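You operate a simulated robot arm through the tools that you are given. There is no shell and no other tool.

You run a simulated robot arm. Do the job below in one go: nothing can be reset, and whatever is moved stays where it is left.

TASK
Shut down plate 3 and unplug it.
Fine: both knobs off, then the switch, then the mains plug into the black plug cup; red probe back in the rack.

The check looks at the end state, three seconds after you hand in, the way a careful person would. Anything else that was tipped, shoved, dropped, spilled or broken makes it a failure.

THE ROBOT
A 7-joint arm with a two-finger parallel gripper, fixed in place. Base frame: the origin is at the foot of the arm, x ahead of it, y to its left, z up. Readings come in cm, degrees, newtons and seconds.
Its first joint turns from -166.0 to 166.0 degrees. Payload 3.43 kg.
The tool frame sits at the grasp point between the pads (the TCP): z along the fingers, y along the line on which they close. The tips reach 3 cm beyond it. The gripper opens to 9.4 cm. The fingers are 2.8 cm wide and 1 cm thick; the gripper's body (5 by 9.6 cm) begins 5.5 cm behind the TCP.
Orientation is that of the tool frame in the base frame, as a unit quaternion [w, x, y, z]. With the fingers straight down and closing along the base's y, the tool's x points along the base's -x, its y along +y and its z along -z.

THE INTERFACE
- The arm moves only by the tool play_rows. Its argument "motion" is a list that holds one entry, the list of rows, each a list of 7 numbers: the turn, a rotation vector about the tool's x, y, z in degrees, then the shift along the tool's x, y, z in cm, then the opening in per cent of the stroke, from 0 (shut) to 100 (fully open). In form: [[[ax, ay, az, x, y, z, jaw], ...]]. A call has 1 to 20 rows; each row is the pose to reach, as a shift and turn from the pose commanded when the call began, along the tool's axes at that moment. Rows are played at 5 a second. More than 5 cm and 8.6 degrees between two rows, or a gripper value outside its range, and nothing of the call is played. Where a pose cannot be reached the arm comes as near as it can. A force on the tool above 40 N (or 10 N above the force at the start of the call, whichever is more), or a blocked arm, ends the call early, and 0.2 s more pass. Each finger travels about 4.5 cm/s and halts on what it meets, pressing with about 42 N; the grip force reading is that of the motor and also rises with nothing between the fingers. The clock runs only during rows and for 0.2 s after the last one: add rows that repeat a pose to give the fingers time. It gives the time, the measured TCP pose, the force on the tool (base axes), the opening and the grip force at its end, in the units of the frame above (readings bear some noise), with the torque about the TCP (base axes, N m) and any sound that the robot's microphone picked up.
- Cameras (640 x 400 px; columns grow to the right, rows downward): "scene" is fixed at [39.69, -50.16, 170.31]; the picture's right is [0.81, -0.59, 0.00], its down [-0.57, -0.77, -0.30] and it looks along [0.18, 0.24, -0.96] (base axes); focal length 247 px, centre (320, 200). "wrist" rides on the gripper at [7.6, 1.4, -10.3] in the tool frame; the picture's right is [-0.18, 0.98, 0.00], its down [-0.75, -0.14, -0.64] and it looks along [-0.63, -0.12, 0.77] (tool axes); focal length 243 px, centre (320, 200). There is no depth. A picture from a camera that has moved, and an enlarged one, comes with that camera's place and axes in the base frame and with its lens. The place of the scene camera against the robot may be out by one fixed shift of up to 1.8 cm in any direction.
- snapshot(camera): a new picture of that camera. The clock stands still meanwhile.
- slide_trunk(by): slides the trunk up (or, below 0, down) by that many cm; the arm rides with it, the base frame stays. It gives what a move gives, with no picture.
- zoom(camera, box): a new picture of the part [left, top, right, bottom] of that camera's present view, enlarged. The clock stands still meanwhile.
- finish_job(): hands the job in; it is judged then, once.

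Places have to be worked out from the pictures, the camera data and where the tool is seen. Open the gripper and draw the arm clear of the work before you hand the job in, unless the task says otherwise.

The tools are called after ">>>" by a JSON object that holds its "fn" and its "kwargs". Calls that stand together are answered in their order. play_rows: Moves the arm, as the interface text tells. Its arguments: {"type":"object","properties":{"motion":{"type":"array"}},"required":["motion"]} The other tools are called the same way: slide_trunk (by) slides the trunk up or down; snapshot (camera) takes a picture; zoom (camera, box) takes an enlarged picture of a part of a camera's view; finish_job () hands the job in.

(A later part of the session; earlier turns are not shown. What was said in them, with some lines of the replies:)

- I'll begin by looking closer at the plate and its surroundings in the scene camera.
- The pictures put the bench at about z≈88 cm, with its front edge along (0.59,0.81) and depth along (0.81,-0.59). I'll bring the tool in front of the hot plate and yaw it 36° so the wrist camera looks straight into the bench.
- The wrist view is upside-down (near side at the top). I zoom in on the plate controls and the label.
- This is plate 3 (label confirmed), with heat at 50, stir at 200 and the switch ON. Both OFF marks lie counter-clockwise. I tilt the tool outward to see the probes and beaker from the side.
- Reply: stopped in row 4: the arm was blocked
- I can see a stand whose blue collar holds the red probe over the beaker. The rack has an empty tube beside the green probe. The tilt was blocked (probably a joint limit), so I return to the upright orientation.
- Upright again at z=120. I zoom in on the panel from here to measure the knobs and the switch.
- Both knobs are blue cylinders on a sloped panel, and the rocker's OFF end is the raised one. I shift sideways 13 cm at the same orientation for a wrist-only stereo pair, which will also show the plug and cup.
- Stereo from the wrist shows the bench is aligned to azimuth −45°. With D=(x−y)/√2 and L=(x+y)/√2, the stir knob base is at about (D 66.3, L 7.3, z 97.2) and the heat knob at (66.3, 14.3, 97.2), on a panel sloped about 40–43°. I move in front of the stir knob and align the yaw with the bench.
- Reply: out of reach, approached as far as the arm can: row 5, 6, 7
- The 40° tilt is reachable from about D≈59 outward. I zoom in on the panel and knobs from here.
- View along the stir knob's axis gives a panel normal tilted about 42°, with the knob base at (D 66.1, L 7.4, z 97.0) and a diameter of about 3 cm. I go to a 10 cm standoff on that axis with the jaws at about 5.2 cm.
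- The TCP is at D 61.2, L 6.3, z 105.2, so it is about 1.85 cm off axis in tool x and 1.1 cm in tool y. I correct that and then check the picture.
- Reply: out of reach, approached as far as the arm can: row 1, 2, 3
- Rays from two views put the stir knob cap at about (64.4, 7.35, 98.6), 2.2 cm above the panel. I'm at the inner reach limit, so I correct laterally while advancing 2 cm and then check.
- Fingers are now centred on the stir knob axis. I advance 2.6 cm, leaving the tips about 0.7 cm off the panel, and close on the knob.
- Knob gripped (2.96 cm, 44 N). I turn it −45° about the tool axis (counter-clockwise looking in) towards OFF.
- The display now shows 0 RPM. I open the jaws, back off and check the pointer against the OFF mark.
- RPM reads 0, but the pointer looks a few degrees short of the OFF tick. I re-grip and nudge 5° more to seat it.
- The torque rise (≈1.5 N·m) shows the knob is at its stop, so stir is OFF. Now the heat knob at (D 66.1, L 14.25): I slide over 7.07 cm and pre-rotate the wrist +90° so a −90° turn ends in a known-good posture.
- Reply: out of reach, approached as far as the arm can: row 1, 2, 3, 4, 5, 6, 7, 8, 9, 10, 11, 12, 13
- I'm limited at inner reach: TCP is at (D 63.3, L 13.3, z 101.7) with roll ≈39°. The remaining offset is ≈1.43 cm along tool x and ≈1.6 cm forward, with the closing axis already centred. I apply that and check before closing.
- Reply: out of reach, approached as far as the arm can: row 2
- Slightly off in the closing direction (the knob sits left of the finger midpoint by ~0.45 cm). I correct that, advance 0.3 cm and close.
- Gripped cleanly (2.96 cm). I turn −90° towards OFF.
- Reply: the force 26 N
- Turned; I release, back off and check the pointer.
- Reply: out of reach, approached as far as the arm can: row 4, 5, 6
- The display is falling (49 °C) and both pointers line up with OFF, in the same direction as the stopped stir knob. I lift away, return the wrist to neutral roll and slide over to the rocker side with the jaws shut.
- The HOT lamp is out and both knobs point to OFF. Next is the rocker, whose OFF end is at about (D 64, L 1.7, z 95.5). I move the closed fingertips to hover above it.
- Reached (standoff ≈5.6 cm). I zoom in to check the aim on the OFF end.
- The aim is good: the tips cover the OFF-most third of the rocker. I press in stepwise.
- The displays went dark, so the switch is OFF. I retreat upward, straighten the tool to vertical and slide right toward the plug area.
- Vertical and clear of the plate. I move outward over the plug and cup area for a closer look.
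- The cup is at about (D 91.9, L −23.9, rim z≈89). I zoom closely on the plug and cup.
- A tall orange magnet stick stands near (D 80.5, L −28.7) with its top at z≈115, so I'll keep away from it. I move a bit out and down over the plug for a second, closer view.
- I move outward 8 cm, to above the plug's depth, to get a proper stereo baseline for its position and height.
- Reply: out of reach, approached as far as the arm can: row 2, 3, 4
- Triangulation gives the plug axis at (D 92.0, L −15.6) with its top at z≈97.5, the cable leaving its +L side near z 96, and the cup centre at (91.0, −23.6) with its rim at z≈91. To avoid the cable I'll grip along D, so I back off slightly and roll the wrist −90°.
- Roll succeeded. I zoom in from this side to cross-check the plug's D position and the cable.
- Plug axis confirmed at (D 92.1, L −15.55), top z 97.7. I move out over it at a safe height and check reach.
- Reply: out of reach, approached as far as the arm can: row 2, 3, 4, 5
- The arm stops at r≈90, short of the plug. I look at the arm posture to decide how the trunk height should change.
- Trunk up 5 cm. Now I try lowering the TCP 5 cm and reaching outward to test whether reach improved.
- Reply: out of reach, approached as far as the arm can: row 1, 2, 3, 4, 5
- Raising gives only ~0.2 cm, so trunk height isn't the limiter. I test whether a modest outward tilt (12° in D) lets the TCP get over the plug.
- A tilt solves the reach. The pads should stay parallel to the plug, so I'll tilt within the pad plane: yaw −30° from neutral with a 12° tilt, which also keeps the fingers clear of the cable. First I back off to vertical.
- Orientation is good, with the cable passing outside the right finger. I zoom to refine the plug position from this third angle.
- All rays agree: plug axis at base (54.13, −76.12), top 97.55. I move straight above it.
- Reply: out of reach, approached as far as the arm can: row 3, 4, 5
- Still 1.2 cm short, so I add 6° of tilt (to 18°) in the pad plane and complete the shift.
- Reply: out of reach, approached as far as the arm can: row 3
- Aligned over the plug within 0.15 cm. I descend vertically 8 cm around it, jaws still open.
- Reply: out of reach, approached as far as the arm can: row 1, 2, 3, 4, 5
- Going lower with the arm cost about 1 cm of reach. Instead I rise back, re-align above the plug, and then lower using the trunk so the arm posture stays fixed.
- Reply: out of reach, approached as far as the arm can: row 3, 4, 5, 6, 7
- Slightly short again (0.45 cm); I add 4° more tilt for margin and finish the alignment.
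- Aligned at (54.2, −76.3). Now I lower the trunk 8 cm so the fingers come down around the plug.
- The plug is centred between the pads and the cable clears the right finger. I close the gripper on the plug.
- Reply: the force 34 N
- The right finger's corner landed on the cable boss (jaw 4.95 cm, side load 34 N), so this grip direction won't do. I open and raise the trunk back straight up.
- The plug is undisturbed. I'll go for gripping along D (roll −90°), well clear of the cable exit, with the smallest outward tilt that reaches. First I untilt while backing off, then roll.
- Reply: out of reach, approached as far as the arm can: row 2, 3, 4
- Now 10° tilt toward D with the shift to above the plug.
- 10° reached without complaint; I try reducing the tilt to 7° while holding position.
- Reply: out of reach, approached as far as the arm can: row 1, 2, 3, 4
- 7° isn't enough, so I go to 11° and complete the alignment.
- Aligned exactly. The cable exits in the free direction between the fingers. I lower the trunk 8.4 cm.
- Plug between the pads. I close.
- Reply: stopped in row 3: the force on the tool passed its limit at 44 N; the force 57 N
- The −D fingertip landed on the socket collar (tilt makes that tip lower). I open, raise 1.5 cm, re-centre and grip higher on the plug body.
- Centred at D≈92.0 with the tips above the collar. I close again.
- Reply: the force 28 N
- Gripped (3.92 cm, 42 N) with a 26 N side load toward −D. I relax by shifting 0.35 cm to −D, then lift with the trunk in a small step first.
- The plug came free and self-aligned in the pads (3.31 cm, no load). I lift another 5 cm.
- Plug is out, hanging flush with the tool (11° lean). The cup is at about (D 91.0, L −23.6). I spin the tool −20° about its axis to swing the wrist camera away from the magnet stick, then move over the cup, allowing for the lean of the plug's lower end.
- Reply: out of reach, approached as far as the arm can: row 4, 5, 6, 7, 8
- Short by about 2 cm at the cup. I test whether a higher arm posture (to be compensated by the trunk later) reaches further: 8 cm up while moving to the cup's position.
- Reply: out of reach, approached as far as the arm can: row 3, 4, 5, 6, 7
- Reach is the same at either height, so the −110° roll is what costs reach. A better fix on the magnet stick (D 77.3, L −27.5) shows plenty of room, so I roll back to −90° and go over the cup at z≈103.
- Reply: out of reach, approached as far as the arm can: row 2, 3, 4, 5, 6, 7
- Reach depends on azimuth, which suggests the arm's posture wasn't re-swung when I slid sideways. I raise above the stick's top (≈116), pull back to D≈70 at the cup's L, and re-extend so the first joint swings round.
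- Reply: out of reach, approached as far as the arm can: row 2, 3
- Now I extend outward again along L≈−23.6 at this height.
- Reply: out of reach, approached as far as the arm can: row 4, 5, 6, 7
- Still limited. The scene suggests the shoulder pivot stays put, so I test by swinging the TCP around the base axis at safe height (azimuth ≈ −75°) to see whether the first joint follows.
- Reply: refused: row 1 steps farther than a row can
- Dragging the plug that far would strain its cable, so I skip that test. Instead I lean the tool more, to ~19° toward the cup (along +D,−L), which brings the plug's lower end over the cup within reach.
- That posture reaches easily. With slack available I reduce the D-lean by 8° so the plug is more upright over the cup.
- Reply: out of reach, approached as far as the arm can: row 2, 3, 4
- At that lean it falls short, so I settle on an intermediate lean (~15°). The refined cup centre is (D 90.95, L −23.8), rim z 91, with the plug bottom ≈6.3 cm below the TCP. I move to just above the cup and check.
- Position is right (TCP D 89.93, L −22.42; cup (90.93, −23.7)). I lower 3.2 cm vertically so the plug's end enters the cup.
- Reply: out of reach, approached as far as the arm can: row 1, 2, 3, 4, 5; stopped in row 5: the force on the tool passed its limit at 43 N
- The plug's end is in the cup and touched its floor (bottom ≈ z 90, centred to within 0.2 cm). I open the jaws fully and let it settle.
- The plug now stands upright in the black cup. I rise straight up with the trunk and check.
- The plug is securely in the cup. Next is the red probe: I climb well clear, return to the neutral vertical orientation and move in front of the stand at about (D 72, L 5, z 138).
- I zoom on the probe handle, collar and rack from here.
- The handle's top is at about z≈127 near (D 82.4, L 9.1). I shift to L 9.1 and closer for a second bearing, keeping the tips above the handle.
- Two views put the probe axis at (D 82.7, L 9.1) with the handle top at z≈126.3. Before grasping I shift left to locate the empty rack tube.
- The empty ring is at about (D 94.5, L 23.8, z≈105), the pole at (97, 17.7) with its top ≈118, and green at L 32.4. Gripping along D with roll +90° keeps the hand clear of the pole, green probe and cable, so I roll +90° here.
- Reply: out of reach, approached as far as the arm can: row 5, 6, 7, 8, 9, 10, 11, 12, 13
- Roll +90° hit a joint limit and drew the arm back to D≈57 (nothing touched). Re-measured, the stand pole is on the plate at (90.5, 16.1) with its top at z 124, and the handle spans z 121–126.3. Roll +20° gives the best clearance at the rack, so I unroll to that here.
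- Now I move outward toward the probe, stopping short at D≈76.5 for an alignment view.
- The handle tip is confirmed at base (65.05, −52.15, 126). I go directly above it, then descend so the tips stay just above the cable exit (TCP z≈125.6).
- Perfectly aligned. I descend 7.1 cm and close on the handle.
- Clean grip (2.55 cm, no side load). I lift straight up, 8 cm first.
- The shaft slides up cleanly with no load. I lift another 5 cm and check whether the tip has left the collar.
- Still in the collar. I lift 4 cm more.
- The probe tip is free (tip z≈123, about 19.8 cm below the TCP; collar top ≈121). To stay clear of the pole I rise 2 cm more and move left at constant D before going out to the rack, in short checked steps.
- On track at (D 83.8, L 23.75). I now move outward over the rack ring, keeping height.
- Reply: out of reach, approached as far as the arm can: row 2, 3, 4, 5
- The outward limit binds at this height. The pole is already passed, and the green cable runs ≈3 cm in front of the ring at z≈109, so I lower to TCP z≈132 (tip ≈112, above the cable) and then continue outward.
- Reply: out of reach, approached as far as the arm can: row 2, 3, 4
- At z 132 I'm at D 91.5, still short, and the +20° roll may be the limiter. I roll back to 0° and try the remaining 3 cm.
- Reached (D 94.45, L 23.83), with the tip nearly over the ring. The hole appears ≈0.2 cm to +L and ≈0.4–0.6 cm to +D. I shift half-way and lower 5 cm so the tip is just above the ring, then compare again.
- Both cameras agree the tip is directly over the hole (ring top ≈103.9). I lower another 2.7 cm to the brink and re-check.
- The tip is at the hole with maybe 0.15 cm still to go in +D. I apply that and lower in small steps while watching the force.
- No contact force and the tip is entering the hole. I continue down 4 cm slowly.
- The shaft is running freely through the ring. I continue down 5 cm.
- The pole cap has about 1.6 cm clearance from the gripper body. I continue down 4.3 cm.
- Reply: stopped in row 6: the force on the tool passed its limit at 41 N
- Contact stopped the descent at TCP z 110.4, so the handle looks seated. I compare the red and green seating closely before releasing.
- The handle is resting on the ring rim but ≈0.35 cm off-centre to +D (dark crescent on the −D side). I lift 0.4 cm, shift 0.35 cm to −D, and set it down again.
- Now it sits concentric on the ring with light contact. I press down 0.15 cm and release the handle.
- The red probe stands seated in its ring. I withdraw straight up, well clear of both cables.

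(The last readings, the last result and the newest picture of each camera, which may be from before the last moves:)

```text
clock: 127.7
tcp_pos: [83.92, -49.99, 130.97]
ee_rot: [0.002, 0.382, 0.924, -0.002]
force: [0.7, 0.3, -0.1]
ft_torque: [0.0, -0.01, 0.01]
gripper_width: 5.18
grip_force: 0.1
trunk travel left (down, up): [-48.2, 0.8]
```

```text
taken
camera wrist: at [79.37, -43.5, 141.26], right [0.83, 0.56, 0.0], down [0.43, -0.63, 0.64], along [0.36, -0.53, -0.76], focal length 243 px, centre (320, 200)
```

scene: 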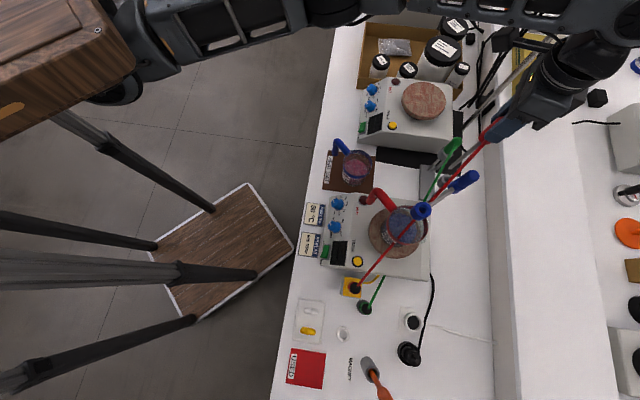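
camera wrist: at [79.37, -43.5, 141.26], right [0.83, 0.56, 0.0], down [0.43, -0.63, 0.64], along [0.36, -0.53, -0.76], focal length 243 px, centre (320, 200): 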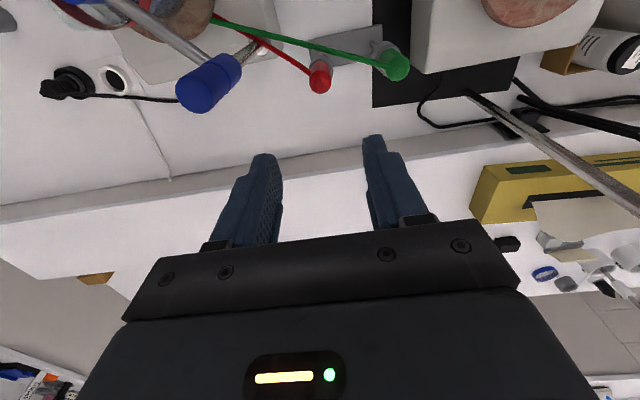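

Both probes stand upright in the rack. I pull the arm back at height to about D≈56, clear of the bench work, and open the gripper.

>>> {"fn": "play_rows", "kwargs": {"motion": [[[0, 0, 0, 2, 0, -3, 55], [0, 0, 0, 6, 0, -5, 55], [0, 0, 0, 10.5, 0, -5, 55], [0, 0, 0, 15, 0, -5, 60], [0, 0, 0, 19.5, 0, -5, 80], [0, 0, 0, 24, 0, -5, 100], [0, 0, 0, 28.5, 0, -5, 100], [0, 0, 0, 33, 0, -5, 100], [0, 0, 0, 37, 0, -5, 100], [0, 0, 0, 37, 0, -5, 100]]]}}

>>> {"fn": "snapshot", "kwargs": {"camera": "scene"}}

>>> {"fn": "snapshot", "kwargs": {"camera": "wrist"}}

>>> {"fn": "zoom", "kwargs": {"camera": "scene", "box": [390, 130, 490, 230]}}

>>> {"fn": "zoom", "kwargs": {"camera": "scene", "box": [310, 190, 450, 370]}}

```text
clock: 129.9
tcp_pos: [57.9, -23.69, 135.8]
ee_rot: [0.001, 0.382, 0.924, -0.001]
force: [-0.1, -0.3, 0.2]
ft_torque: [0.01, -0.01, 0.01]
gripper_width: 9.42
grip_force: 0.1
trunk travel left (down, up): [-48.2, 0.8]
```

```text
taken
```

scene: 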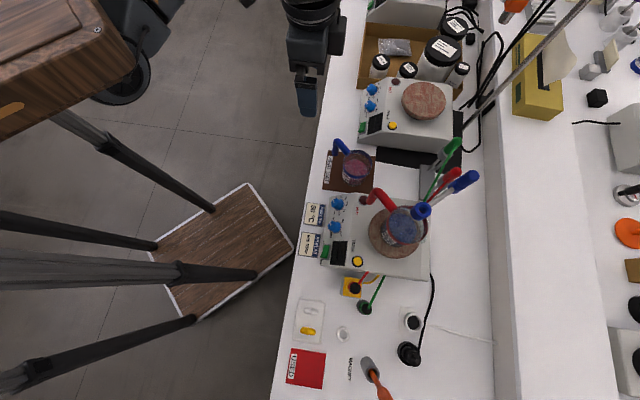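

```text
taken
camera wrist: at [53.38, -17.26, 146.09], right [0.83, 0.56, 0.0], down [0.43, -0.63, 0.65], along [0.36, -0.53, -0.76], focal length 243 px, centre (320, 200)
```

wrist: 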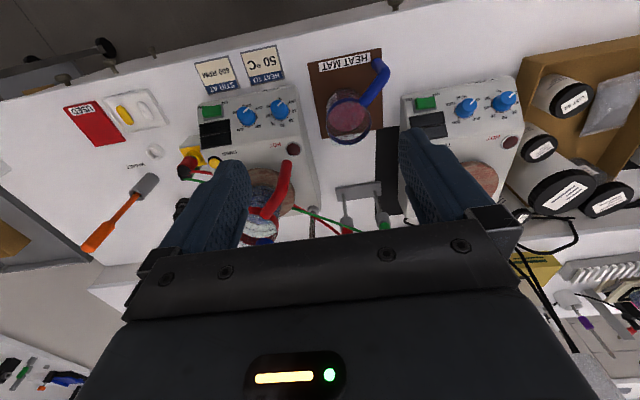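

```text
4.00 times, centred on (440, 180) of scene
camera zoom: at [39.69, -50.16, 170.31], right [0.81, -0.59, 0.0], down [-0.57, -0.77, -0.3], along [0.18, 0.24, -0.96], focal length 989 px, centre (-160, 280)
```

zoom: 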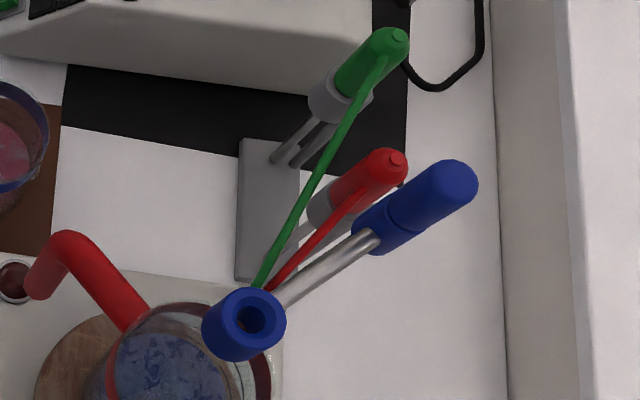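

```text
2.22 times, centred on (380, 280) of scene
camera zoom: at [39.69, -50.16, 170.31], right [0.81, -0.59, 0.0], down [-0.57, -0.77, -0.3], along [0.18, 0.24, -0.96], focal length 549 px, centre (187, 22)
```

zoom: 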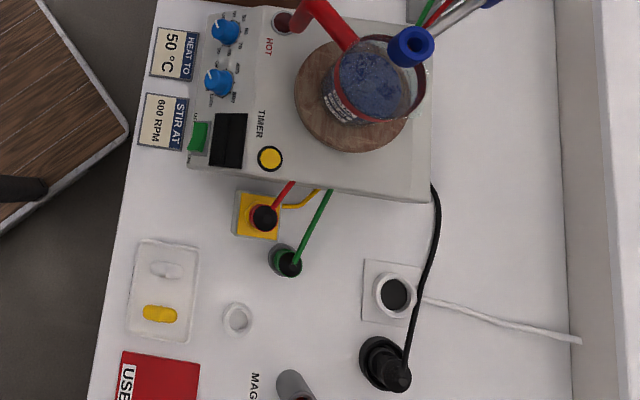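

Everything looks right. I do a last close check of both knob pointers, the rocker and the plug.

>>> {"fn": "zoom", "kwargs": {"camera": "wrist", "box": [190, 85, 310, 165]}}

>>> {"fn": "zoom", "kwargs": {"camera": "scene", "box": [315, 190, 365, 270]}}

>>> {"fn": "zoom", "kwargs": {"camera": "scene", "box": [390, 325, 430, 375]}}

```text
5.00 times, centred on (250, 125) of wrist
camera zoom: at [53.38, -17.26, 146.09], right [0.83, 0.56, 0.0], down [0.43, -0.63, 0.65], along [0.36, -0.53, -0.76], focal length 1213 px, centre (670, 575)
```

zoom: 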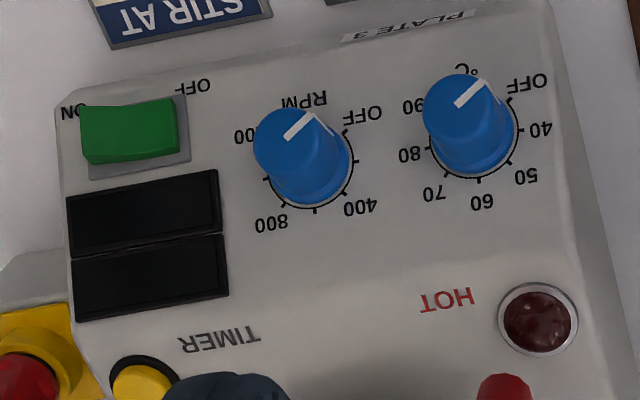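

```text
5.00 times, centred on (340, 230) of scene
camera zoom: at [39.69, -50.16, 170.31], right [0.81, -0.59, 0.0], down [-0.57, -0.77, -0.3], along [0.18, 0.24, -0.96], focal length 1236 px, centre (220, 50)
```

zoom: 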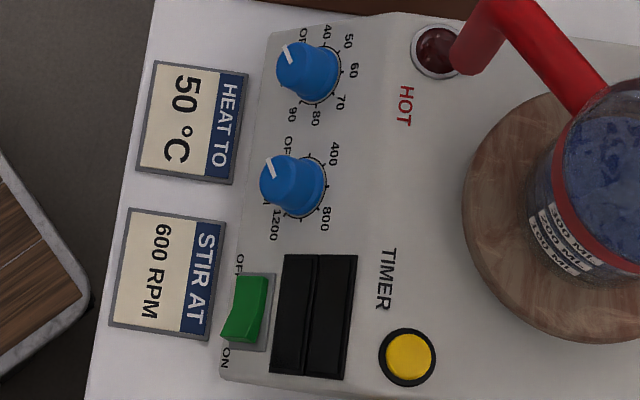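

```text
8.00 times, centred on (410, 350) of scene
camera zoom: at [39.69, -50.16, 170.31], right [0.81, -0.59, 0.0], down [-0.57, -0.77, -0.3], along [0.18, 0.24, -0.96], focal length 1978 px, centre (-400, -1000)
```

zoom: 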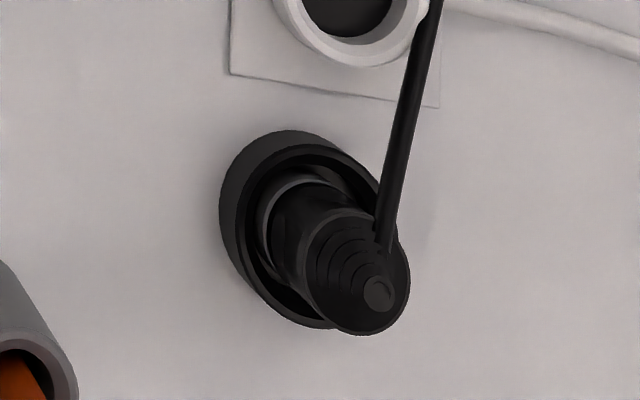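

Both pointers are at OFF, the rocker is OFF with the displays dark, the plug is in the black cup, and the red probe is in the rack. The gripper is open and the arm is clear, so I hand in the job.

>>> {"fn": "finish_job", "kwargs": {}}

```text
The job is handed in.
```

Plate 3 is shut down and unplugged, and I've handed the job in. The last pictures showed:

- **Knobs:** heat and stir both point to OFF. The stir reading went to 0 RPM, and the HOT lamp went out after the heat knob was turned off.
- **Switch:** pressed to OFF after the knobs; both displays are dark.
- **Mains plug:** out of the socket and standing in the black plug cup, cable still attached.
- **Red probe:** lifted out of the beaker and the stand's collar, and seated upright in the empty rack ring next to the green probe.

Unplugging took three grips. On the first, a finger pressed on the plug's cable exit (about 34 N sideways). On the second, a fingertip hit the socket collar (about 50 N). I opened and backed off each time, and the plug and socket looked unharmed afterwards. I saw nothing else tipped, spilled or moved.

The gripper is open and the arm is drawn back from the work.
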